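You operate a simulated robot arm through the tools that you are given. There is no shell and no other tool. Be economical: measure what you need, move in short steps, check, and stop when the job is done.

Carry out the task below with a simulated two-armed robot. There is one attempt and no reset: what you move stays moved.

Task
Put the white sleeve in the black box, fit the pink cap in, shut the lid, push it to OUT.
Fine: slide the box onto the yellow OUT mark; the other box, sleeve and cap stay.
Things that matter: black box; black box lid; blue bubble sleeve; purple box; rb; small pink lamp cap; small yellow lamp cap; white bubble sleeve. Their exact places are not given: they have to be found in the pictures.

It is judged by the outcome, as a careful person would: the job done as asked, and still so three seconds after it is handed in. It fails if anything else is knocked over, pushed out of place, dropped, spilled or broken. Lids that push on must go on centred and level and be pressed home; caps that screw on are set level and turned clockwise until they are tight.

Robot
Two 7-joint arms with two-finger grippers on one trunk, hanging from a carriage that runs on a gantry, over the field with the corners [-2.468, -0.202], [0.032, -0.202], [0.032, 0.978], [-2.468, 0.978] (x, y) and turns from -362 to 326 degrees about z. Base frame: it is fixed where the carriage stands at the start and does not move with it; the origin is on the floor, on the carriage's upright axis, x ahead of it, y to its left, z up; the surface under the hand at the start is at about z = 0.8. Units: m, degrees, N and s.
The left shoulder is at the start at [0, 0.236, 1.515], the right one opposite. With the tool pointing down near the work surface each hand reaches from about 0.1 to 0.66 m from the robot's upright axis, wherever it stands, measured 20 degrees to its own side. Places, roughly: black box lid [0.4, -0.3, 0.9]; rb [0.4, -0.2, 0.8]. Payload 3.43 kg a hand.
Tool frame (each hand has its own): the origin (TCP) lies between the finger pads and is the grasp point; the fingertips stand 0.03 m ahead of it; z points along the fingers, y is the line along which they close. The gripper opens to 0.104 m. The gripper's body begins 0.057 m behind the TCP.
Orientation is that of the tool frame in the base frame, as [roll, pitch, yaw] about the fixed x, y, z axes, in that order (R = Rz(yaw) Ry(pitch) Rx(roll)). With the fingers straight down and closing along the base's y, the tool's x points along the base's -x, its y along +y and its z along -z.

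Tools
- The arms move only by the tool nudge_tool. It takes "left_deltas", "right_deltas" or both (then of equal length, played together; a hand with none holds still); each is a list of rows, each a list of 6 numbers: the shift along the base's x, y, z in m, then the turn, a rotation vector about the base's x, y, z in degrees. In form: [[tx, ty, tz, rx, ry, rz], ...]. A call has 1 to 10 rows; each row shifts and turns the commanded pose from where the row before left it. "left_claw" and "right_claw" are, for a hand that has rows, the closure, from 0 (fully open) to 1 (shut), set as the call begins (left out, the last holds). A row lasts 0.2 s, in which the tool goes at most 0.05 m and 8.6 degrees; a call with a longer step from one row to the next is refused whole, and so is a gripper value outside its range. A pose out of reach is approached as far as the arm can. The call stops where the force on the tool passes 90 N (or 10 N more than at its start, if that is more) or the arm is blocked; 0.2 s more then pass. The fingers move at their own pace (about 0.045 m/s each) and stop on an object; they squeeze with about 44 N. The grip force told is the motor's: it shows also when the fingers shut on nothing. Time passes only in rows, and 0.2 s behind the last, so rows that do not move let the fingers close. It gives the time, the measured TCP pose, the force on the tool (base axes), the opening and the grip force at its end, in the units of the frame above (readings bear some noise), with the torque about the TCP (base axes, N m) and any sound that the robot's microphone picked up.
- Cameras (640 x 400 px; columns grow to the right, rows downward): "scene" is now at [0.2451, -0.0287, 1.6287]; the picture's right is [-0.55, -0.84, 0.00], its down [-0.77, 0.51, -0.38] and it looks along [0.32, -0.21, -0.93] (base axes); focal length 289 px, centre (320, 200). "left" rides on the left gripper at [0.067, -0.018, -0.09] in its tool frame; the picture's right is [0.25, 0.97, 0.00], its down [-0.73, 0.19, -0.66] and it looks along [-0.64, 0.17, 0.75] (tool axes); focal length 218 px, centre (320, 200). "right" rides on the right gripper at [0.067, 0.018, -0.09] in its tool frame; the picture's right is [-0.25, 0.97, 0.00], its down [-0.73, -0.19, -0.66] and it looks along [-0.64, -0.17, 0.75] (tool axes); focal length 218 px, centre (320, 200).
- get_image(camera): a new picture of that camera. The clock stands still meanwhile.
- raise_lower(by): slides the trunk up (or, below 0, down) by that many m; the arms and the scene camera ride with it, the base frame stays. It gives what a move gives, with no picture.
- drive_base(legs): drives the robot by 1 to 6 legs, each [ahead, left, turn to the left] in m, m and degrees, along the robot's own axes; the way and the turn of a leg run together, so that a leg with both is an arc; at most 1.5 m and 180 degrees a leg. The arms and the cameras ride along, it lands a little off, and it stops where it bumps. It keeps to its track: a leg is cut to what the track allows. It gives what a move gives.
- head_to(pan, tilt): turns the head with the scene camera to pan (to the left, within 86 degrees either way) and tilt (down, from -29 to 69), counted from straight ahead of the robot. It gives what a move gives.
- measure_at(camera, pixels): there is no depth. For up to 12 entries [column, row, z] of the newest picture of that camera ("zoom" is the newest enlarged one), the place [x, y] in the base frame at which the ray of that pixel passes the height z, good to about 0.002 m. The clock stands still meanwhile.
- zoom(camera, box): a new picture of the part [left, top, right, bottom] of that camera's present view, enlarged. The clock stands still meanwhile.
- job_done(): hands the job in; it is judged then, once.

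Work in short steps. Measure before you move; look again where a grasp or a placing could have gone wrong, and mend it. You have 80 turns and 58 pictures in all, those below and enlarged ones among them. Open the grippers and draw the arms clear of the work before you hand the job in, unless the task says otherwise; then end with one line.

The tools are called after "Request:" as a command line: name --argument value ..., lists and objects as JSON in quotes. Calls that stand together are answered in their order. nudge_tool: Moves the arms, as the interface text tells. Its arguments: {"type":"object","properties":{"left_deltas":{"type":"array","items":{"type":"array","items":{"type":"number"}}},"left_claw":{"type":"number"},"right_deltas":{"type":"array","items":{"type":"array","items":{"type":"number"}}},"right_claw":{"type":"number"}},"required":[]} The other tools are called the same way: raise_lower (by) slides the trunk up or down; drive_base (legs) drives the base; head_to (pan, tilt) turns the head that bears the scene camera; get_image (camera) takes a picture; measure_at (camera, pixels) gives the place at which the rays of pixels pass given heights; zoom (camera, box) takes an enlarged picture of a part of a camera's view; job_done () hands the job in.

At the start:

```text
clock: 0.0
left_tool_pos: [0.5278, 0.0046, 1.1561]
left_tool_rot: [-180.0, 0.0, -180.0]
left_force: [0.0, -0.7, 0.1]
left_ft_torque: [0.0, -0.01, 0.02]
left_width: 0.1041
left_gripper_force: 0.0
right_tool_pos: [0.4209, -0.4062, 1.1806]
right_tool_rot: [-179.9, 0.2, -180.0]
right_force: [0.4, 0.1, 0.0]
right_ft_torque: [-0.01, 0.0, -0.01]
right_width: 0.1041
right_gripper_force: 0.1
trunk travel left (down, up): [-0.425, 0.215]
robot x, y, heading: [-0.002, -0.0001, -0.1]
head pan, tilt: [-33.2, 67.7]
```

scene: 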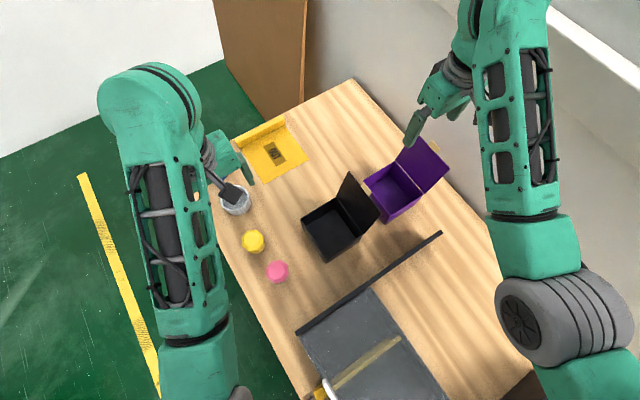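
right: 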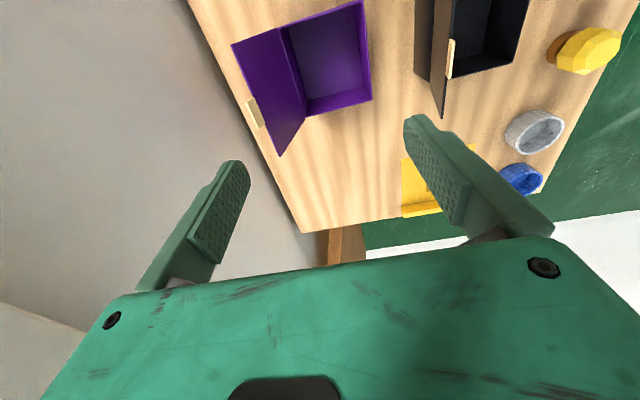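
left: 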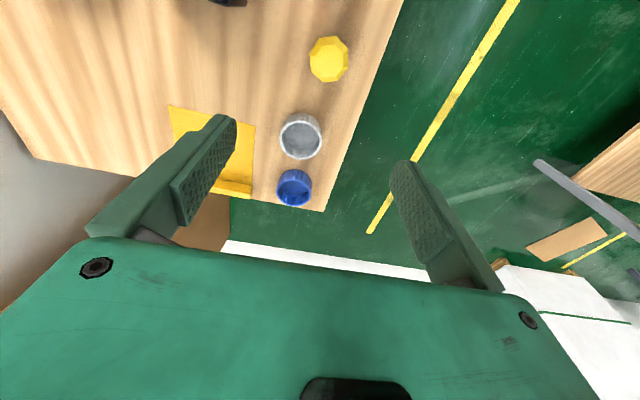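

The scene shows the black box near (340,220), the purple box (400,190), the white sleeve (235,200), yellow cap (253,241) and pink cap (277,272). I zoom in to see the details.

Request:
zoom --camera "scene" --box '[200, 100, 460, 300]'

Request:
measure_at --camera "scene" --pixels '[[235, 190, 0.86], [235, 208, 0.8], [277, 272, 0.83], [253, 241, 0.83], [302, 223, 0.88], [336, 199, 0.88], [360, 236, 0.88], [325, 262, 0.88], [240, 155, 0.8], [283, 116, 0.8], [306, 163, 0.8], [265, 182, 0.8]]'

```text
2.00 times, centred on (330, 200) of scene
```

zoom: 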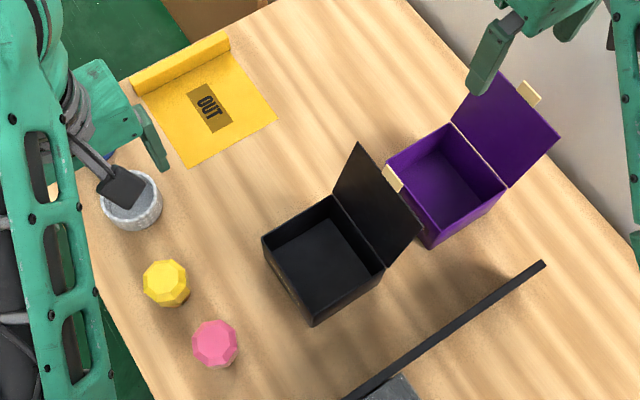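

```text
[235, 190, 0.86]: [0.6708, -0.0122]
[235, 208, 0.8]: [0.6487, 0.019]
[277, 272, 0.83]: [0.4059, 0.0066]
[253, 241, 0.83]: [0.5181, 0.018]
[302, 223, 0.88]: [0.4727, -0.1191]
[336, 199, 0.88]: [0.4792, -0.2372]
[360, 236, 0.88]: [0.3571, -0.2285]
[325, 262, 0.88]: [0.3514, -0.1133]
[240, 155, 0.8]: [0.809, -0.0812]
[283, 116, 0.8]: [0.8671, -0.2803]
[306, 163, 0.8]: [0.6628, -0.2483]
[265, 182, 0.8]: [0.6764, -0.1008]
```

The left arm hides the white sleeve. I move it aside (+y) and back, then look again.

Request:
nudge_tool --left_deltas '[[-0.03, 0.04, 0, 0, 0, 0], [-0.03, 0.04, 0, 0, 0, 0], [-0.03, 0.04, 0, 0, 0, 0], [-0.03, 0.04, 0, 0, 0, 0], [0, 0.04, 0, 0, 0, 0], [0, 0.04, 0, 0, 0, 0]]'

Request:
get_image --camera "scene"

Request:
get_image --camera "left"

```text
clock: 1.4
left_tool_pos: [0.4088, 0.2424, 1.1547]
left_tool_rot: [-180.0, 0.1, -179.8]
left_force: [-1.2, 0.1, 0.5]
left_ft_torque: [-0.01, 0.05, 0.02]
left_width: 0.104
left_gripper_force: 0.0
right_tool_pos: [0.4201, -0.4058, 1.1803]
right_tool_rot: [-179.9, 0.2, 179.9]
right_force: [0.3, 0.2, -0.4]
right_ft_torque: [0.0, -0.02, 0.01]
right_width: 0.1039
right_gripper_force: 0.1
trunk travel left (down, up): [-0.425, 0.215]
robot x, y, heading: [-0.001, -0.0019, 0.0]
head pan, tilt: [-33.2, 67.7]
```

```text
53 pictures are left
```

scene: 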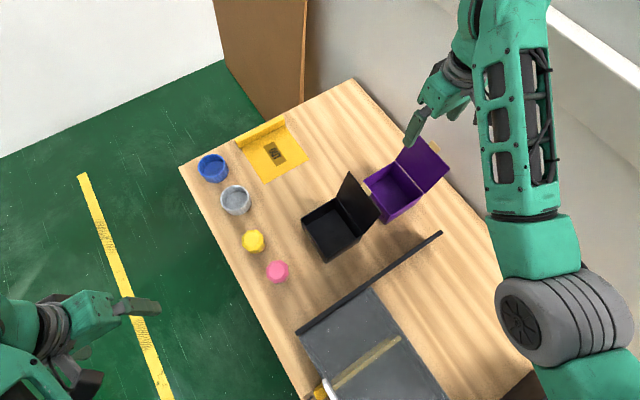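

```text
52 pictures are left
```

left: 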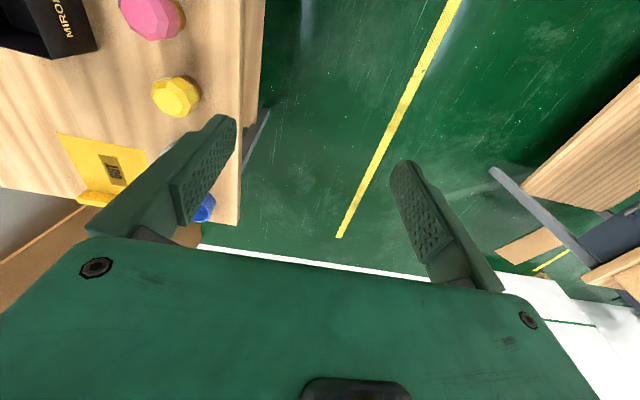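

The left arm is clear now. I zoom on the sleeve/cap/box area for exact measurements.

Request:
zoom --camera "scene" --box '[180, 140, 340, 290]'

Request:
zoom --camera "scene" --box '[290, 140, 450, 280]'

Request:
get_image --camera "right"

```text
2.67 times, centred on (260, 215) of scene
```

zoom: 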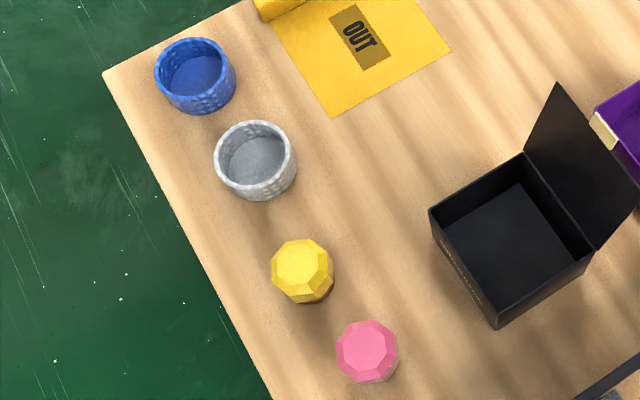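

```text
2.86 times, centred on (370, 210) of scene
```

zoom: 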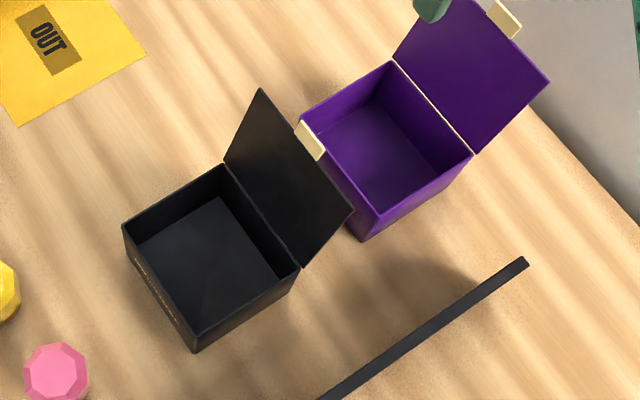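

```text
49 pictures are left
```

right: 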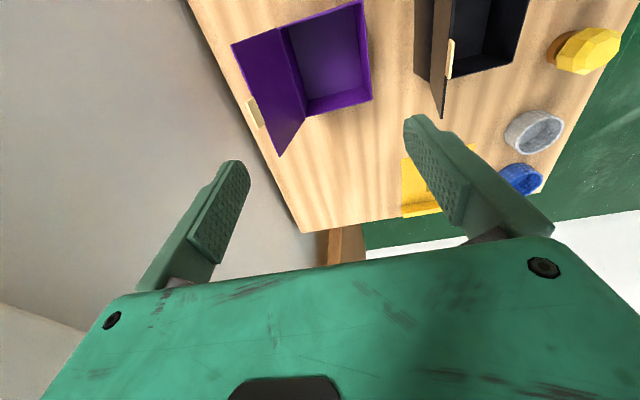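

I measure box rim corners, the lid edge, and the purple box in the newest zoom.

Request:
measure_at --camera "zoom" --pixels '[[123, 228, 0.87], [226, 163, 0.87], [300, 268, 0.87], [192, 336, 0.87], [196, 352, 0.8], [262, 88, 0.97], [354, 211, 0.97], [361, 241, 0.8], [302, 122, 0.87], [391, 62, 0.87], [472, 154, 0.87], [376, 212, 0.87]]'

Request:
zoom --camera "scene" --box '[290, 180, 390, 270]'

Request:
zoom --camera "right" --box '[380, 0, 640, 220]'

```text
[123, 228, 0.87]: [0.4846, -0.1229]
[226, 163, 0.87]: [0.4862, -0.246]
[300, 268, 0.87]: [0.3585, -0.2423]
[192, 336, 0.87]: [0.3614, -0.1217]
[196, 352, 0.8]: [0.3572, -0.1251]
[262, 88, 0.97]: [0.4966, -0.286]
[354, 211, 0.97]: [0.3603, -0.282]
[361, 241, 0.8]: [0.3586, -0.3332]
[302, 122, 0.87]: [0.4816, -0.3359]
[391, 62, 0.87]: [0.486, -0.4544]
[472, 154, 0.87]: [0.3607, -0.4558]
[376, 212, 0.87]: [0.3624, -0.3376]
```

```text
4.44 times, centred on (340, 225) of scene
```

zoom: 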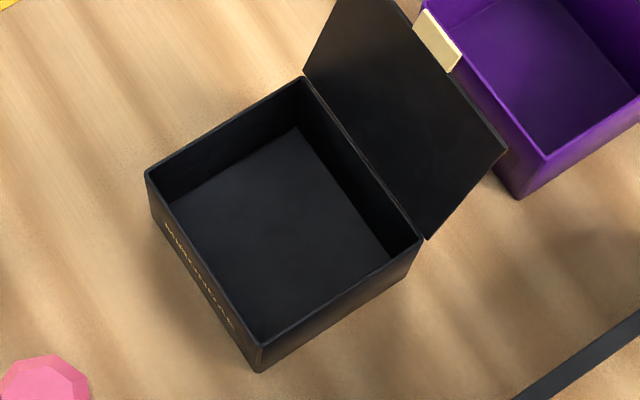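

```text
1.82 times, centred on (510, 110) of right
```

zoom: 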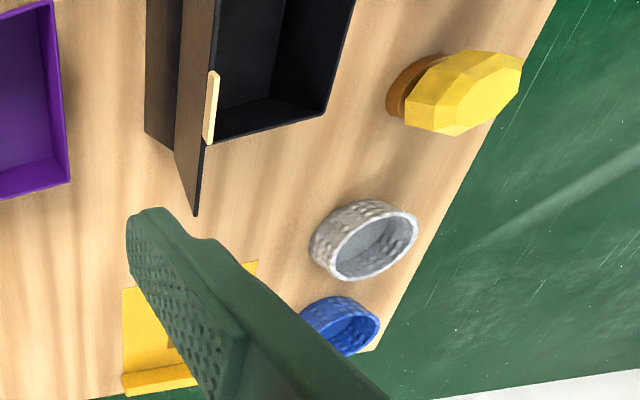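

To triangulate heights I measure the white sleeve rim, caps, and box corners in both the scene and right cameras.

Request:
measure_at --camera "right" --pixels '[[540.2, 134.7, 0.82], [540.2, 134.7, 0.84], [540.2, 134.7, 0.86], [590.6, 50, 0.84], [590.6, 50, 0.86], [521, 65.5, 0.87], [521, 65.5, 0.85], [442, 118, 0.97], [442, 118, 0.94]]'

Request:
measure_at --camera "scene" --pixels '[[236, 198.5, 0.82], [236, 198.5, 0.84], [236, 198.5, 0.86], [252.9, 241.2, 0.84], [252.9, 241.2, 0.86], [301, 220, 0.87], [301, 220, 0.85], [332.2, 167.3, 0.97], [332.2, 167.3, 0.94], [277.6, 270.4, 0.84], [277.6, 270.4, 0.85]]'

```text
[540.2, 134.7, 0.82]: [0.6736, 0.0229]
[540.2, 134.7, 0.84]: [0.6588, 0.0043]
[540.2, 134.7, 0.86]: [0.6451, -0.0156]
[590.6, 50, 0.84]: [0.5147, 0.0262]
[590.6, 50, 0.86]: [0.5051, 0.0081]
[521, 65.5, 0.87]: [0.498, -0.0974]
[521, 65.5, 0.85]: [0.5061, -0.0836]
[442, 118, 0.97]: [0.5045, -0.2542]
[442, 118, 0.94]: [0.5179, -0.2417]
```

```text
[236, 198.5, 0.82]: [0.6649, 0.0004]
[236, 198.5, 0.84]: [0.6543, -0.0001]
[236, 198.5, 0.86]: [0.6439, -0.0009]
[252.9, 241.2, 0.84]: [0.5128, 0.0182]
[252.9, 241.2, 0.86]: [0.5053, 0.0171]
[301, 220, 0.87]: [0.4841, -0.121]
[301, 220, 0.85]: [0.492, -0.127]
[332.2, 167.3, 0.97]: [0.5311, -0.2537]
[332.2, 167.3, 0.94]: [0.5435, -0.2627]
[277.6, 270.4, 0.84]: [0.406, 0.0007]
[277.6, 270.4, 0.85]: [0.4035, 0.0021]
```

Sleeve rim is at about z 0.845, caps about 0.85, box rim about 0.87. Before driving I want to know what the grey plate with the black bar at (300–440, 230–400) is, so I turn the head toward it.

Request:
head_to --pan -60 --tilt 60

Request:
get_image --camera "scene"

```text
clock: 2.3
left_tool_pos: [0.4073, 0.2433, 1.155]
left_tool_rot: [-179.9, 0.0, -180.0]
left_force: [0.2, -0.6, 0.7]
left_ft_torque: [0.01, 0.0, 0.03]
left_width: 0.1039
left_gripper_force: 0.1
right_tool_pos: [0.4186, -0.4056, 1.1802]
right_tool_rot: [-179.9, 0.1, -179.9]
right_force: [-0.5, 0.8, 0.5]
right_ft_torque: [0.01, 0.01, 0.01]
right_width: 0.1043
right_gripper_force: 0.2
trunk travel left (down, up): [-0.425, 0.215]
robot x, y, heading: [0.0016, -0.0017, 0.1]
head pan, tilt: [-60.0, 60.0]
```

```text
46 pictures are left
```

scene: 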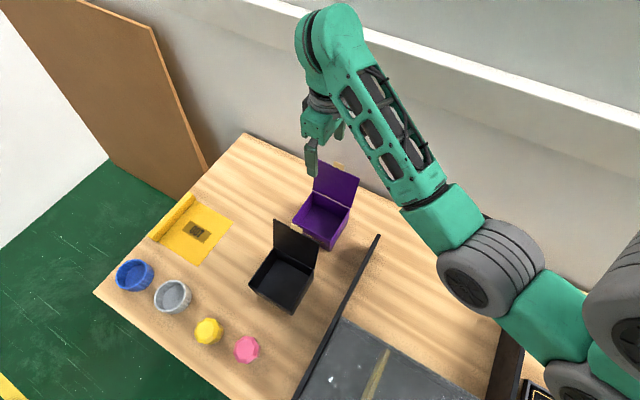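

The bar's end is at (379,237) here and at (441,233) earlier. I measure at several heights to place it.

Request:
measure_at --camera "scene" --pixels '[[379, 237, 0.8], [379, 237, 0.9], [379, 237, 1.0], [379, 237, 1.1], [294, 399, 0.8], [294, 399, 1.0], [342, 320, 0.8], [385, 351, 0.8], [188, 258, 0.8], [152, 238, 0.8], [232, 222, 0.8], [196, 196, 0.8]]'

Request:
zoom --camera "scene" --box '[260, 220, 540, 400]'

```text
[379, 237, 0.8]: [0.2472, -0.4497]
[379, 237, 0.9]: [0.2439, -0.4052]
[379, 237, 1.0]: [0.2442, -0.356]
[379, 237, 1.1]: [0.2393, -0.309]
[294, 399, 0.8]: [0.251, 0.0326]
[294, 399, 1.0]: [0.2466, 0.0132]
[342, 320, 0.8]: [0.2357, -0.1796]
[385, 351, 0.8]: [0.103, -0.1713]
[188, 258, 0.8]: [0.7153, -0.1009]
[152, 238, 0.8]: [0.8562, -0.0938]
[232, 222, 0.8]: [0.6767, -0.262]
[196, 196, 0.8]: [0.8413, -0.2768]
```

```text
2.22 times, centred on (400, 310) of scene
```

zoom: 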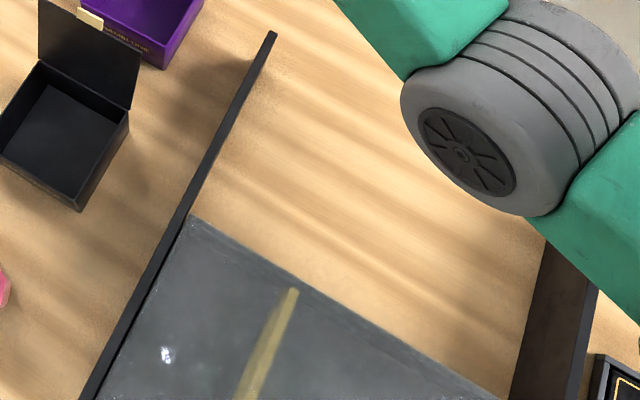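

The bar is the top of an upright panel at x≈0.245, z≈1.0, y −0.36…0.02, clear of my work but to be kept in mind behind the box. I drive 0.03 ahead and turn right 15° so the left arm reaches the sleeve well.

Request:
drive_base --legs '[[0.03, 0, 0], [0, 0, -15]]'

Request:
head_to --pan -15 --tilt 60

Request:
get_image --camera "scene"

```text
clock: 4.0
left_tool_pos: [0.4878, 0.1279, 1.1539]
left_tool_rot: [-180.0, 0.1, 164.7]
left_force: [0.3, -0.6, 0.3]
left_ft_torque: [-0.02, -0.02, 0.03]
left_width: 0.1042
left_gripper_force: 0.0
right_tool_pos: [0.3278, -0.5039, 1.1803]
right_tool_rot: [-179.9, 0.2, 164.7]
right_force: [-0.2, -0.5, 0.6]
right_ft_torque: [0.0, -0.03, 0.0]
right_width: 0.1038
right_gripper_force: 0.0
trunk travel left (down, up): [-0.425, 0.215]
robot x, y, heading: [0.0289, -0.0009, -15.4]
head pan, tilt: [-60.0, 60.0]
```

```text
clock: 5.2
left_tool_pos: [0.4871, 0.1268, 1.1538]
left_tool_rot: [180.0, 0.0, 164.7]
left_force: [-0.1, 0.2, -0.2]
left_ft_torque: [0.01, 0.03, 0.0]
left_width: 0.104
left_gripper_force: 0.0
right_tool_pos: [0.3281, -0.5032, 1.1801]
right_tool_rot: [-179.9, 0.2, 164.6]
right_force: [0.3, 0.0, 0.0]
right_ft_torque: [0.03, 0.02, 0.01]
right_width: 0.1041
right_gripper_force: 0.1
trunk travel left (down, up): [-0.425, 0.215]
robot x, y, heading: [0.0307, 0.0001, -15.1]
head pan, tilt: [-15.0, 60.0]
```

```text
44 pictures are left
```

scene: 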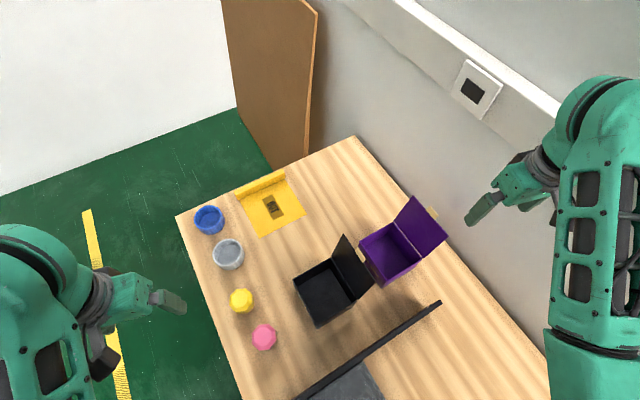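

Everything is visible. I zoom on the sleeve and mark region to measure them.

Request:
zoom --camera "scene" --box '[180, 160, 320, 280]'

Request:
measure_at --camera "scene" --pixels '[[440, 303, 1.0], [440, 303, 0.8]]'

```text
3.33 times, centred on (250, 220) of scene
```

zoom: 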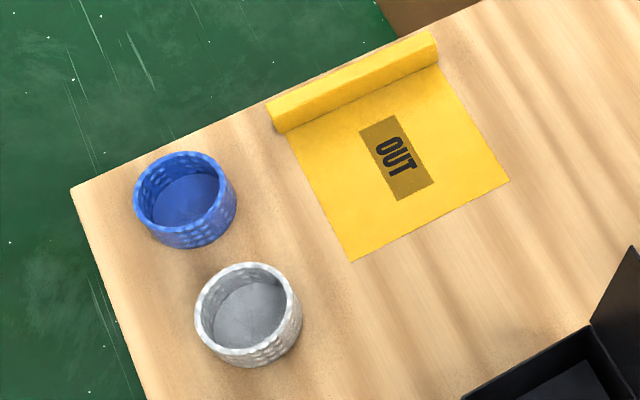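

```text
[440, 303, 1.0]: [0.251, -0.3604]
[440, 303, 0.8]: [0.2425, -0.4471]
```

Request:
measure_at --camera "zoom" --pixels '[[352, 261, 0.8], [509, 181, 0.8], [287, 134, 0.8], [437, 66, 0.8], [396, 158, 0.8], [195, 305, 0.845], [299, 305, 0.845], [246, 262, 0.845], [246, 352, 0.845], [255, 367, 0.8], [185, 195, 0.845]]'

```text
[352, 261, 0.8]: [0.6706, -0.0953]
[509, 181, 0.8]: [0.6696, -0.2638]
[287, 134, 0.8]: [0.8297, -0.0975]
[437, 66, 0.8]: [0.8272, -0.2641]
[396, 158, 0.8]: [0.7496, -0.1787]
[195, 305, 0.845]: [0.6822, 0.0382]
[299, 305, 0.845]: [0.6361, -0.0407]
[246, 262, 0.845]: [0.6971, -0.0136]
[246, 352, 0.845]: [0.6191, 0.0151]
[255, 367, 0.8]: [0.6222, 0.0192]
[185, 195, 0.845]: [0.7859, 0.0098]
```

Sleeve centre ≈ (0.657, 0.000), diameter ≈ 0.09; mark centre (0.7495, −0.18), stop at x≈0.828. I bring the left hand to a hover above the sleeve, turned so that the fingers close along the diagonal.

Request:
nudge_tool --left_deltas '[[0.0283, -0.0212, -0.034, 0, 0, -5], [0.0283, -0.0212, -0.034, 0, 0, -5], [0.0283, -0.0212, -0.034, 0, 0, -5], [0.0283, -0.0212, -0.034, 0, 0, -5], [0.0283, -0.0212, -0.034, 0, 0, -5], [0.0283, -0.0212, -0.034, 0, 0, -5], [0, 0, 0, 0, 0, 0]]' --left_claw 0

Request:
get_image --camera "left"

Request:
zoom --camera "scene" --box '[160, 180, 320, 300]'

```text
clock: 6.8
left_tool_pos: [0.6573, -0.0016, 0.9491]
left_tool_rot: [-180.0, 0.0, 134.7]
left_force: [0.7, -0.2, -0.6]
left_ft_torque: [-0.02, -0.03, 0.05]
left_width: 0.1041
left_gripper_force: 0.0
right_tool_pos: [0.3276, -0.5024, 1.179]
right_tool_rot: [-179.9, 0.2, 164.8]
right_force: [0.9, -0.6, 0.3]
right_ft_torque: [0.03, -0.04, 0.04]
right_width: 0.1041
right_gripper_force: 0.0
trunk travel left (down, up): [-0.425, 0.215]
robot x, y, heading: [0.025, 0.0001, -15.3]
head pan, tilt: [-15.0, 60.0]
```

```text
42 pictures are left
```

left: 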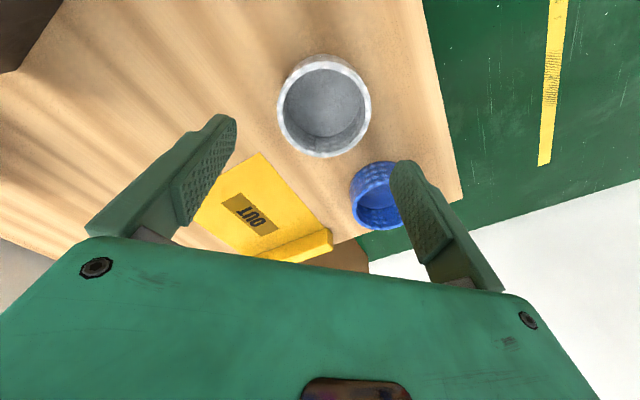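

```text
3.33 times, centred on (240, 240) of scene
```

zoom: 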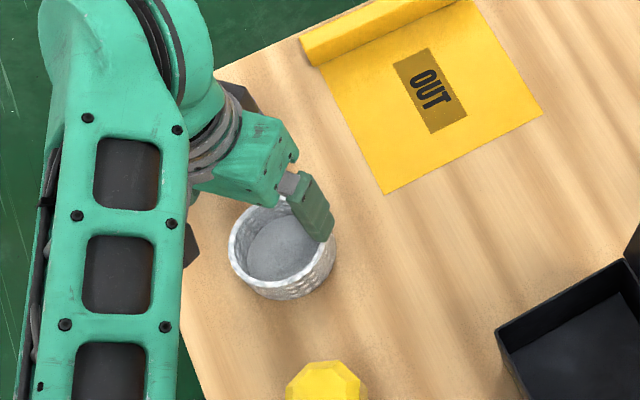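

I measure the sleeve's rim edges with the left camera.

Request:
measure_at --camera "left" --pixels '[[277, 103, 0.845], [371, 103, 0.845], [324, 54, 0.845], [324, 158, 0.845], [324, 143, 0.8], [284, 103, 0.845], [364, 103, 0.845], [388, 200, 0.845]]'

```text
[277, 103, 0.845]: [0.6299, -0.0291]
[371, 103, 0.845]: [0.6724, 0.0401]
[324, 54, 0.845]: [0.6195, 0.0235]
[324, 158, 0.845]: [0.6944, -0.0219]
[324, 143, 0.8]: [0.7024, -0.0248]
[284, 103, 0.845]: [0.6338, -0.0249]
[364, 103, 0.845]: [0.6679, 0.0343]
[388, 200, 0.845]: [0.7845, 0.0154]
```

Centre ≈ (0.655, 0.002). I shift slightly and descend to TCP z 0.838.

Request:
nudge_tool --left_deltas '[[-0.002, 0.003, -0.03, 0, 0, 0], [0, 0, -0.03, 0, 0, 0], [0, 0, -0.025, 0, 0, 0], [0, 0, -0.015, 0, 0, 0], [0, 0, -0.011, 0, 0, 0], [0, 0, 0, 0, 0, 0]]'

Request:
get_image --camera "left"

```text
clock: 8.2
left_tool_pos: [0.6544, 0.0027, 0.8387]
left_tool_rot: [-180.0, 0.0, 134.8]
left_force: [-1.9, 0.1, 5.1]
left_ft_torque: [-0.1, 0.23, -0.08]
left_width: 0.1036
left_gripper_force: 0.1
right_tool_pos: [0.3276, -0.5023, 1.181]
right_tool_rot: [-179.9, 0.2, 164.7]
right_force: [-0.1, 0.7, 0.8]
right_ft_torque: [0.02, -0.02, -0.01]
right_width: 0.1041
right_gripper_force: 0.1
trunk travel left (down, up): [-0.425, 0.215]
robot x, y, heading: [0.0283, -0.0007, -15.3]
head pan, tilt: [-15.0, 60.0]
```

```text
40 pictures are left
```

left: 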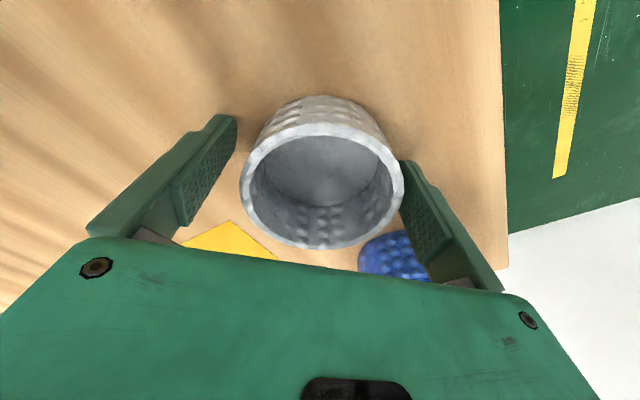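

The sleeve sits between the fingers, nearly touching on the right. I close the gripper.

Request:
nudge_tool --left_deltas '[[0, 0, 0, 0, 0, 0], [0, 0, 0, 0, 0, 0], [0, 0, 0, 0, 0, 0], [0, 0, 0, 0, 0, 0]]' --left_claw 1

Request:
get_image --camera "left"

```text
clock: 9.2
left_tool_pos: [0.6547, 0.004, 0.8394]
left_tool_rot: [-180.0, 0.0, 134.6]
left_force: [0.4, -0.6, -0.9]
left_ft_torque: [0.01, -0.02, -0.03]
left_width: 0.0806
left_gripper_force: 43.9
right_tool_pos: [0.3289, -0.503, 1.1812]
right_tool_rot: [-179.9, 0.2, 164.8]
right_force: [-0.6, -1.0, 0.0]
right_ft_torque: [0.02, 0.03, 0.0]
right_width: 0.1038
right_gripper_force: 0.1
trunk travel left (down, up): [-0.425, 0.215]
robot x, y, heading: [0.0314, -0.0015, -15.3]
head pan, tilt: [-15.0, 60.0]
```

```text
39 pictures are left
```

left: 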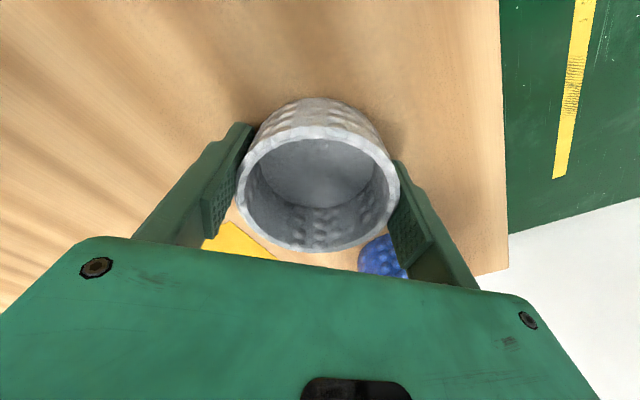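

The sleeve is held (width 0.081). I lift it and carry it to above the box centre (0.422, −0.183).

Request:
nudge_tool --left_deltas '[[0, 0, 0.03, 0, 0, 0], [0, 0, 0.04, 0, 0, 0], [0, 0, 0.04, 0, 0, 0], [-0.0331, -0.0267, 0.01, 0, 0, 0], [-0.0331, -0.0267, 0, 0, 0, 0], [-0.0331, -0.0267, 0, 0, 0, 0], [-0.0331, -0.0267, 0, 0, 0, 0], [-0.0331, -0.0267, 0, 0, 0, 0], [-0.0331, -0.0267, 0, 0, 0, 0], [-0.0331, -0.0267, 0, 0, 0, 0]]'

Request:
zoom --camera "scene" --box '[260, 210, 420, 330]'

Request:
get_image --camera "left"

```text
clock: 11.4
left_tool_pos: [0.4204, -0.184, 0.958]
left_tool_rot: [180.0, 0.0, 134.8]
left_force: [1.7, -1.2, 0.5]
left_ft_torque: [0.02, 0.01, 0.0]
left_width: 0.0798
left_gripper_force: 43.7
right_tool_pos: [0.3271, -0.5034, 1.1802]
right_tool_rot: [-180.0, 0.2, 164.7]
right_force: [-0.2, 0.3, 0.4]
right_ft_torque: [0.0, 0.0, -0.03]
right_width: 0.1037
right_gripper_force: 0.1
trunk travel left (down, up): [-0.425, 0.215]
robot x, y, heading: [0.0309, -0.0021, -15.2]
head pan, tilt: [-15.0, 60.0]
```

```text
3.33 times, centred on (340, 270) of scene
```

zoom: 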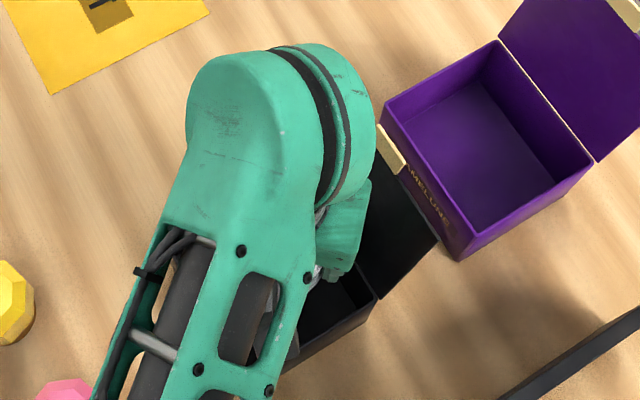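

```text
37 pictures are left
```

left: 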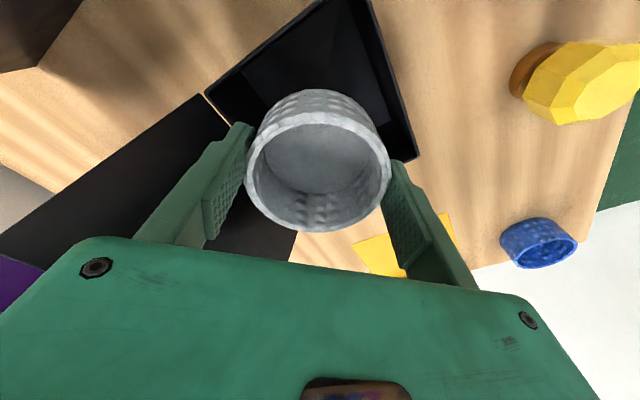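

I measure visible rim corners: (205,93) and (416,158) in the left picture.

Request:
measure_at --camera "left" --pixels '[[206, 95, 0.87], [416, 157, 0.87], [206, 95, 0.88], [416, 157, 0.88], [206, 95, 0.86], [416, 157, 0.86], [318, 225, 0.845]]'

```text
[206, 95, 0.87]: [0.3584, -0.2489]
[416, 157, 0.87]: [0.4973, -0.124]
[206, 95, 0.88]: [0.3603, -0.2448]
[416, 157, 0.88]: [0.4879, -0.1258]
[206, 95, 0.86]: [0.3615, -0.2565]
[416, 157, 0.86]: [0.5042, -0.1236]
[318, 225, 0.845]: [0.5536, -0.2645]
```

Box centre ≈ (0.422, −0.181). I lower the sleeve into the box gently.

Request:
nudge_tool --left_deltas '[[0.001, 0.003, -0.03, 0, 0, 0], [0, 0, -0.03, 0, 0, 0], [0, 0, -0.025, 0, 0, 0], [0, 0, -0.015, 0, 0, 0], [0, 0, -0.008, 0, 0, 0], [0, 0, 0, 0, 0, 0]]'

Request:
get_image --camera "left"

```text
clock: 12.8
left_tool_pos: [0.4255, -0.1839, 0.8558]
left_tool_rot: [-180.0, 0.4, 134.8]
left_force: [-12.4, 10.2, 47.7]
left_ft_torque: [0.14, 0.04, 0.36]
left_width: 0.08
left_gripper_force: 43.9
right_tool_pos: [0.3276, -0.5031, 1.1807]
right_tool_rot: [179.9, 0.2, 164.8]
right_force: [0.2, 0.1, -0.1]
right_ft_torque: [0.0, 0.0, 0.01]
right_width: 0.1042
right_gripper_force: 0.1
trunk travel left (down, up): [-0.425, 0.215]
robot x, y, heading: [0.0274, 0.0011, -15.2]
head pan, tilt: [-15.0, 60.0]
```

```text
36 pictures are left
```

left: 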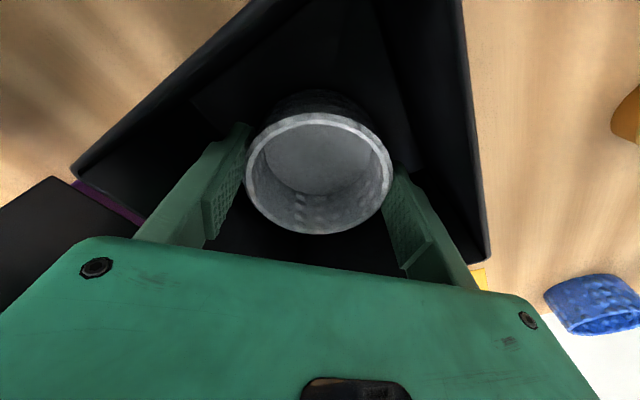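

The hand stopped with 48 N upward at z 0.856, consistent with the sleeve meeting the box's floor (≈0.817). I relieve the pressure and then open the fingers.

Request:
nudge_tool --left_deltas '[[0, 0, 0.004, 0, 0, 0], [0, 0, 0, 0, 0, 0]]'

Request:
zoom --camera "left" --box '[60, 0, 560, 290]'

```text
clock: 13.4
left_tool_pos: [0.426, -0.1834, 0.8557]
left_tool_rot: [179.9, 0.3, 134.6]
left_force: [3.0, -4.6, 19.0]
left_ft_torque: [-0.64, -0.47, -0.01]
left_width: 0.0797
left_gripper_force: 44.0
right_tool_pos: [0.3298, -0.5043, 1.1809]
right_tool_rot: [-179.9, 0.3, 164.8]
right_force: [0.2, 0.1, -0.6]
right_ft_torque: [0.01, -0.01, -0.02]
right_width: 0.1041
right_gripper_force: 0.1
trunk travel left (down, up): [-0.425, 0.215]
robot x, y, heading: [0.028, 0.0021, -15.3]
head pan, tilt: [-15.0, 60.0]
```

```text
1.28 times, centred on (310, 145) of left
```

zoom: 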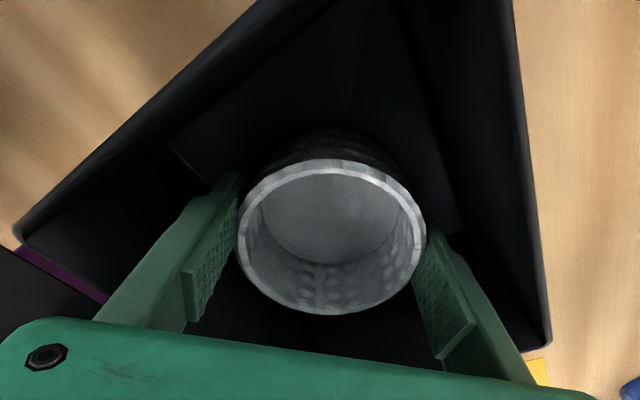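

Still in contact at the same height, so this is the floor. I check the sleeve position and rim corners in this zoom before opening.

Request:
measure_at --camera "zoom" --pixels '[[238, 235, 0.862], [427, 235, 0.862], [332, 159, 0.862], [332, 316, 0.862], [18, 238, 0.875], [547, 345, 0.875], [515, 0, 0.875], [180, 150, 0.817]]'

```text
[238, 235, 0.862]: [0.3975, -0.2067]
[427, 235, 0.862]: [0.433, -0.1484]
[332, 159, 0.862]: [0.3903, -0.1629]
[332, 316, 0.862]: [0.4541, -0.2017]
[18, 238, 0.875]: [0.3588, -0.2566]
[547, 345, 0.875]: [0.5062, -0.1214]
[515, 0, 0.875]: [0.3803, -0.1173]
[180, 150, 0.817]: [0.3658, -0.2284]
```

The sleeve is centred near (0.42, −0.18) in the box. I open the fingers, then rise straight up.

Request:
nudge_tool --left_deltas '[[0, 0, 0.001, 0, 0, 0], [0, 0, 0, 0, 0, 0], [0, 0, 0, 0, 0, 0], [0, 0, 0, 0, 0, 0]]' --left_claw 0

Request:
nudge_tool --left_deltas '[[0, 0, 0.01, 0, 0, 0], [0, 0, 0.03, 0, 0, 0], [0, 0, 0.04, 0, 0, 0], [0, 0, 0.04, 0, 0, 0], [0, 0, 0, 0, 0, 0]]'

Request:
get_image --camera "left"

```text
clock: 14.4
left_tool_pos: [0.422, -0.1818, 0.8557]
left_tool_rot: [180.0, -0.1, 134.7]
left_force: [-0.1, 0.1, 0.3]
left_ft_torque: [0.0, 0.01, 0.0]
left_width: 0.104
left_gripper_force: 0.0
right_tool_pos: [0.3286, -0.5018, 1.1816]
right_tool_rot: [-179.9, 0.2, 164.7]
right_force: [0.1, -0.1, 0.1]
right_ft_torque: [-0.01, 0.01, 0.02]
right_width: 0.1039
right_gripper_force: 0.1
trunk travel left (down, up): [-0.425, 0.215]
robot x, y, heading: [0.0307, 0.0027, -15.3]
head pan, tilt: [-15.0, 60.0]
```

```text
clock: 15.6
left_tool_pos: [0.4237, -0.1789, 0.975]
left_tool_rot: [-180.0, 0.0, 134.7]
left_force: [0.1, -0.2, 0.6]
left_ft_torque: [-0.02, -0.01, -0.01]
left_width: 0.104
left_gripper_force: 0.0
right_tool_pos: [0.3277, -0.5025, 1.1807]
right_tool_rot: [-179.9, 0.2, 164.6]
right_force: [-0.8, -0.9, 0.4]
right_ft_torque: [-0.01, 0.03, -0.02]
right_width: 0.104
right_gripper_force: 0.0
trunk travel left (down, up): [-0.425, 0.215]
robot x, y, heading: [0.0287, 0.0025, -15.3]
head pan, tilt: [-15.0, 60.0]
```

```text
34 pictures are left
```

left: 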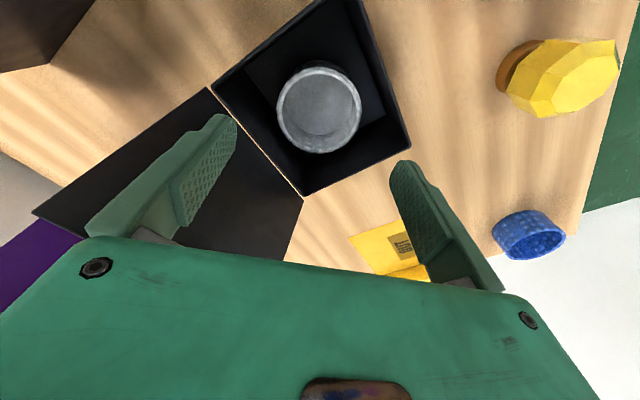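

The sleeve lies level in the box. Next I carry the hand over the pink cap at about (0.405, 0.002) and look.

Request:
nudge_tool --left_deltas '[[-0.0046, 0.0453, 0.005, 0, 0, 0], [-0.0046, 0.0453, 0, 0, 0, 0], [-0.0046, 0.0453, 0, 0, 0, 0], [-0.0046, 0.0453, 0, 0, 0, 0], [0, 0, 0, 0, 0, 0]]'

Request:
get_image --camera "left"

Request:
zoom --camera "scene" --box '[220, 250, 400, 370]'

```text
clock: 16.8
left_tool_pos: [0.4086, -0.0009, 0.9815]
left_tool_rot: [180.0, 0.1, 134.7]
left_force: [-1.0, -0.1, 0.5]
left_ft_torque: [0.0, 0.01, 0.0]
left_width: 0.1041
left_gripper_force: 0.0
right_tool_pos: [0.3271, -0.5026, 1.1809]
right_tool_rot: [-179.9, 0.1, 164.7]
right_force: [0.5, 0.3, 0.0]
right_ft_torque: [0.0, 0.02, 0.01]
right_width: 0.1041
right_gripper_force: 0.0
trunk travel left (down, up): [-0.425, 0.215]
robot x, y, heading: [0.0297, -0.0016, -15.4]
head pan, tilt: [-15.0, 60.0]
```

```text
33 pictures are left
```

left: 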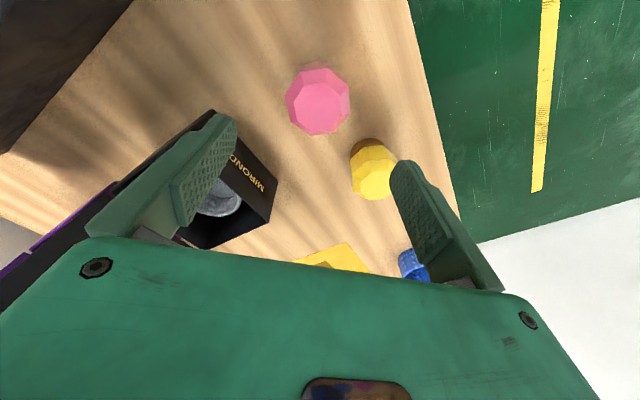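

```text
3.33 times, centred on (310, 310) of scene
```

zoom: 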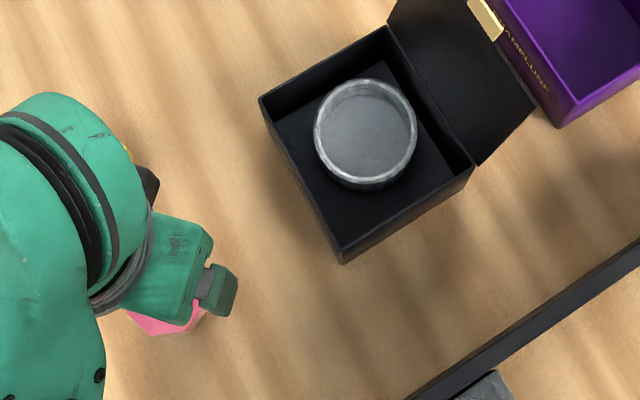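

I measure the sleeve's seat and the box rim from the scene zoom, and the pink cap from the left picture.

Request:
measure_at --camera "zoom" --pixels '[[313, 130, 0.862], [417, 130, 0.862], [365, 78, 0.862], [365, 184, 0.862], [260, 98, 0.875], [386, 25, 0.875], [474, 163, 0.875], [342, 252, 0.875], [322, 130, 0.862], [409, 130, 0.862], [344, 264, 0.8]]'

Request:
measure_at --camera "left" --pixels '[[286, 100, 0.84], [350, 100, 0.84], [318, 67, 0.84], [318, 136, 0.84], [318, 100, 0.84], [318, 98, 0.855], [373, 172, 0.84]]'

Request:
zoom --camera "left" --box '[260, 50, 420, 210]'

```text
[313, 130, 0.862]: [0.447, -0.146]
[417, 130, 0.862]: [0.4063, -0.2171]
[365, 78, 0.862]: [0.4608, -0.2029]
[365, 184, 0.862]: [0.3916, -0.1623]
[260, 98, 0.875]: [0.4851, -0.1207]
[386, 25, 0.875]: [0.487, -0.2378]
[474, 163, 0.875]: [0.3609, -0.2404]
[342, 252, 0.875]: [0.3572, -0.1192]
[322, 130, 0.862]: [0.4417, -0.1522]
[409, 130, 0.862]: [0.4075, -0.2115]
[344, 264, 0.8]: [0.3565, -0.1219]
```

```text
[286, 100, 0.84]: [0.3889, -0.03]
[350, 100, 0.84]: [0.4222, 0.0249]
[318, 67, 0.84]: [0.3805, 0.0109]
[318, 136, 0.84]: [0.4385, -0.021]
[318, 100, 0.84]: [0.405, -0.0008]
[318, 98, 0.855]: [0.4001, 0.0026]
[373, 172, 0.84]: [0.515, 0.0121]
```

```text
2.50 times, centred on (340, 130) of left
```

zoom: 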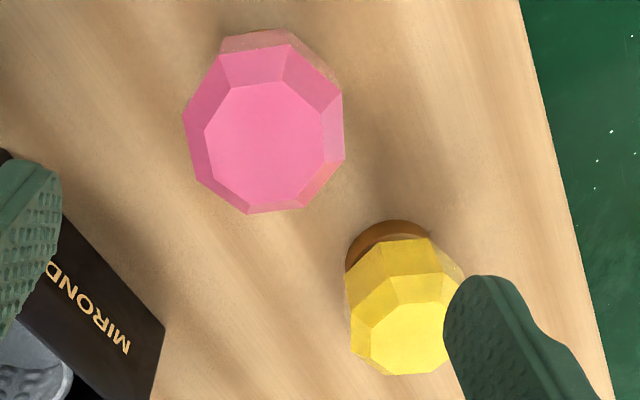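

The cap is ~0.062 across and the sleeve opening ~0.068, so the fingers must hold only the cap's upper part. I turn +12° to align with the cap's flats, descend to z≈0.90 over it and look at its profile.

Request:
nudge_tool --left_deltas '[[-0.0035, 0.001, -0.03, 0, 0, 6], [0, 0, -0.03, 0, 0, 6], [0, 0, -0.02, 0, 0, 0], [0, 0, 0, 0, 0, 0]]'

Request:
get_image --camera "left"

```text
clock: 17.8
left_tool_pos: [0.4025, 0.0008, 0.8994]
left_tool_rot: [179.9, 0.0, 146.8]
left_force: [0.8, -0.5, -0.5]
left_ft_torque: [-0.02, 0.01, 0.01]
left_width: 0.1042
left_gripper_force: 0.1
right_tool_pos: [0.3281, -0.5021, 1.1811]
right_tool_rot: [-179.9, 0.2, 164.7]
right_force: [-0.7, -0.6, -0.5]
right_ft_torque: [0.03, 0.0, -0.01]
right_width: 0.1041
right_gripper_force: 0.0
trunk travel left (down, up): [-0.425, 0.215]
robot x, y, heading: [0.0304, 0.0015, -15.3]
head pan, tilt: [-15.0, 60.0]
```

```text
30 pictures are left
```

left: 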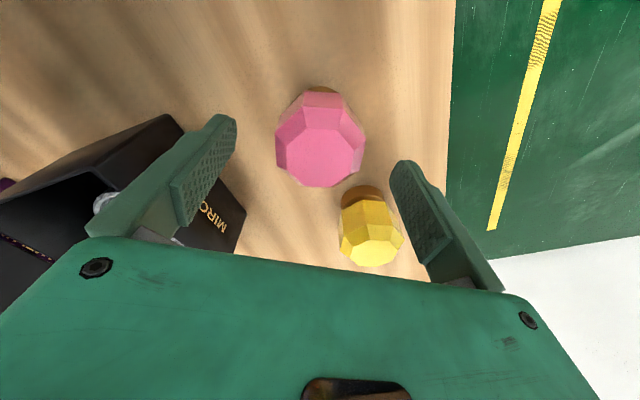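

I zoom on the pink cap to see its profile.

Request:
zoom --camera "left" --box '[250, 70, 420, 280]'

Request:
measure_at --camera "left" --pixels '[[276, 145, 0.835], [364, 145, 0.835], [321, 87, 0.8], [320, 187, 0.85], [320, 155, 0.85], [345, 195, 0.8]]'

```text
1.90 times, centred on (335, 175) of left
```

zoom: 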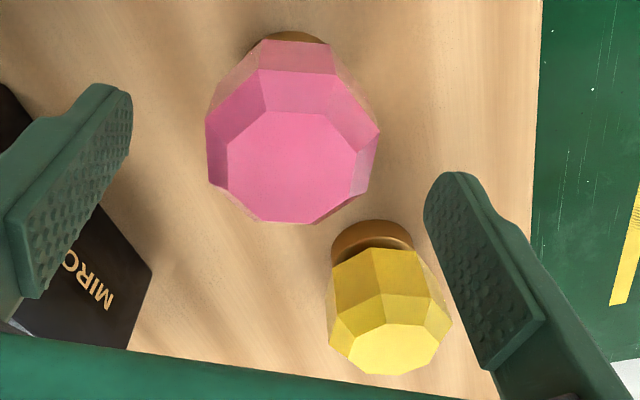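

```text
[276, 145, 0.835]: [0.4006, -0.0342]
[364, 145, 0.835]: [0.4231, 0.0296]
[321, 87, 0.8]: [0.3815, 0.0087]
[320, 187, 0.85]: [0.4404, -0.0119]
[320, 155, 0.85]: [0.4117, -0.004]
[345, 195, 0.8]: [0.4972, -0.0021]
```

Two-view triangulation gives cap top ≈0.856, near-vertical sides to about 0.81, centre ≈(0.407,−0.001). I lower to TCP z 0.862 (tips 0.832) and close on its upper half.

Request:
nudge_tool --left_deltas '[[0.004, -0.0015, -0.015, 0, 0, 0], [0, 0, -0.015, 0, 0, 0], [0, 0, -0.008, 0, 0, 0], [0, 0, 0, 0, 0, 0]]'

Request:
nudge_tool --left_deltas '[[0, 0, 0, 0, 0, 0], [0, 0, 0, 0, 0, 0], [0, 0, 0, 0, 0, 0], [0, 0, 0, 0, 0, 0], [0, 0, 0, 0, 0, 0]]' --left_claw 1

Request:
get_image --camera "left"

```text
clock: 18.8
left_tool_pos: [0.4051, -0.0005, 0.8633]
left_tool_rot: [180.0, 0.0, 146.7]
left_force: [-0.6, 0.3, 0.7]
left_ft_torque: [0.01, 0.02, 0.01]
left_width: 0.104
left_gripper_force: 0.0
right_tool_pos: [0.328, -0.5029, 1.1792]
right_tool_rot: [-179.9, 0.2, 164.8]
right_force: [0.6, -0.6, -0.7]
right_ft_torque: [0.0, -0.01, 0.01]
right_width: 0.1039
right_gripper_force: 0.1
trunk travel left (down, up): [-0.425, 0.215]
robot x, y, heading: [0.0281, 0.0009, -15.2]
head pan, tilt: [-15.0, 60.0]
```

```text
clock: 20.0
left_tool_pos: [0.4066, 0.0012, 0.8625]
left_tool_rot: [-179.9, -0.1, 146.7]
left_force: [0.1, -0.3, 0.0]
left_ft_torque: [-0.02, 0.0, 0.01]
left_width: 0.0602
left_gripper_force: 44.4
right_tool_pos: [0.3278, -0.5031, 1.1801]
right_tool_rot: [-179.9, 0.2, 164.8]
right_force: [-0.2, -0.9, -0.4]
right_ft_torque: [0.0, 0.01, 0.01]
right_width: 0.1042
right_gripper_force: 0.0
trunk travel left (down, up): [-0.425, 0.215]
robot x, y, heading: [0.0301, 0.0053, -15.3]
head pan, tilt: [-15.0, 60.0]
```

```text
28 pictures are left
```

left: 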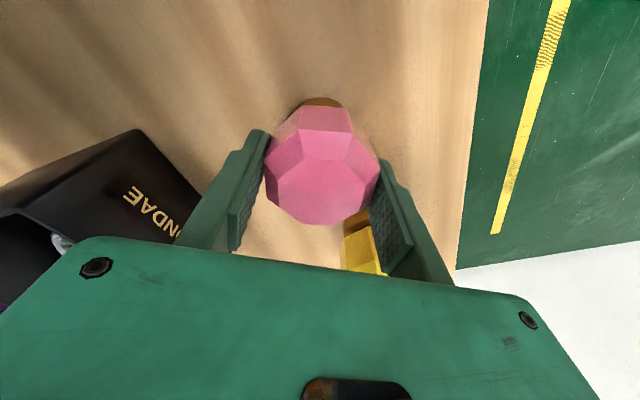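

The cap is held (width 0.060), its centre about 6 mm ahead of the TCP. I lift and carry it over the sleeve.

Request:
nudge_tool --left_deltas '[[0, 0, 0.03, 0, 0, 0], [0, 0, 0.04, 0, 0, 0], [0, 0, 0.03, 0, 0, 0], [0.0031, -0.0445, 0, 0, 0, 0], [0.0031, -0.0445, 0, 0, 0, 0], [0.0031, -0.0445, 0, 0, 0, 0], [0.0031, -0.0445, 0, 0, 0, 0], [0, 0, -0.012, 0, 0, 0], [0, 0, 0, 0, 0, 0]]'

Request:
get_image --camera "left"

Request:
zoom --camera "scene" --box '[270, 230, 390, 340]'

```text
clock: 22.0
left_tool_pos: [0.4183, -0.1789, 0.9491]
left_tool_rot: [-180.0, 0.0, 146.7]
left_force: [-0.6, -0.9, -1.0]
left_ft_torque: [0.0, -0.01, 0.03]
left_width: 0.0602
left_gripper_force: 43.9
right_tool_pos: [0.3283, -0.5017, 1.181]
right_tool_rot: [-179.9, 0.3, 164.6]
right_force: [-0.4, -0.5, 0.3]
right_ft_torque: [-0.01, -0.03, 0.0]
right_width: 0.1039
right_gripper_force: 0.0
trunk travel left (down, up): [-0.425, 0.215]
robot x, y, heading: [0.0312, 0.0034, -15.2]
head pan, tilt: [-15.0, 60.0]
```

```text
27 pictures are left
```

left: 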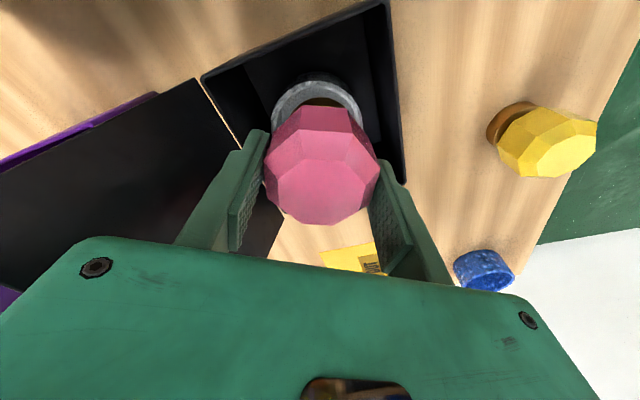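

```text
3.64 times, centred on (330, 285) of scene
```

zoom: 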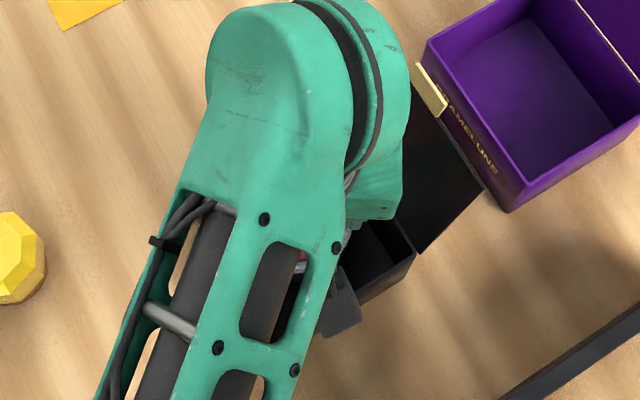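

I measure the visible part of the sleeve's rim under the cap from the left camera.

Request:
zoom --camera "left" --box '[240, 50, 400, 150]'

```text
4.00 times, centred on (320, 100) of left
```

zoom: 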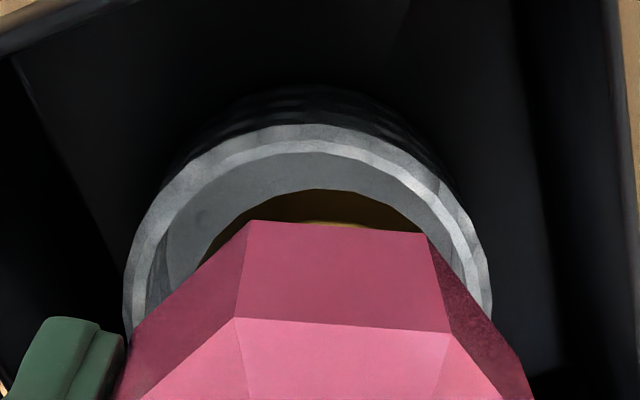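

Request:
measure_at --camera "zoom" --pixels '[[124, 290, 0.862], [492, 290, 0.862], [310, 124, 0.862], [180, 180, 0.862], [440, 180, 0.862], [318, 189, 0.887], [215, 240, 0.887], [422, 229, 0.887]]'

```text
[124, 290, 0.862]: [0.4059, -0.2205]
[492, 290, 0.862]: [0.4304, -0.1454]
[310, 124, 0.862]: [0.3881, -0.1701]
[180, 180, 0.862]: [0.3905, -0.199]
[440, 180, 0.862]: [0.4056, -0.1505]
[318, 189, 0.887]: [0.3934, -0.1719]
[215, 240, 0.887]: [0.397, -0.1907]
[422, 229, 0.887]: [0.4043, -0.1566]
```

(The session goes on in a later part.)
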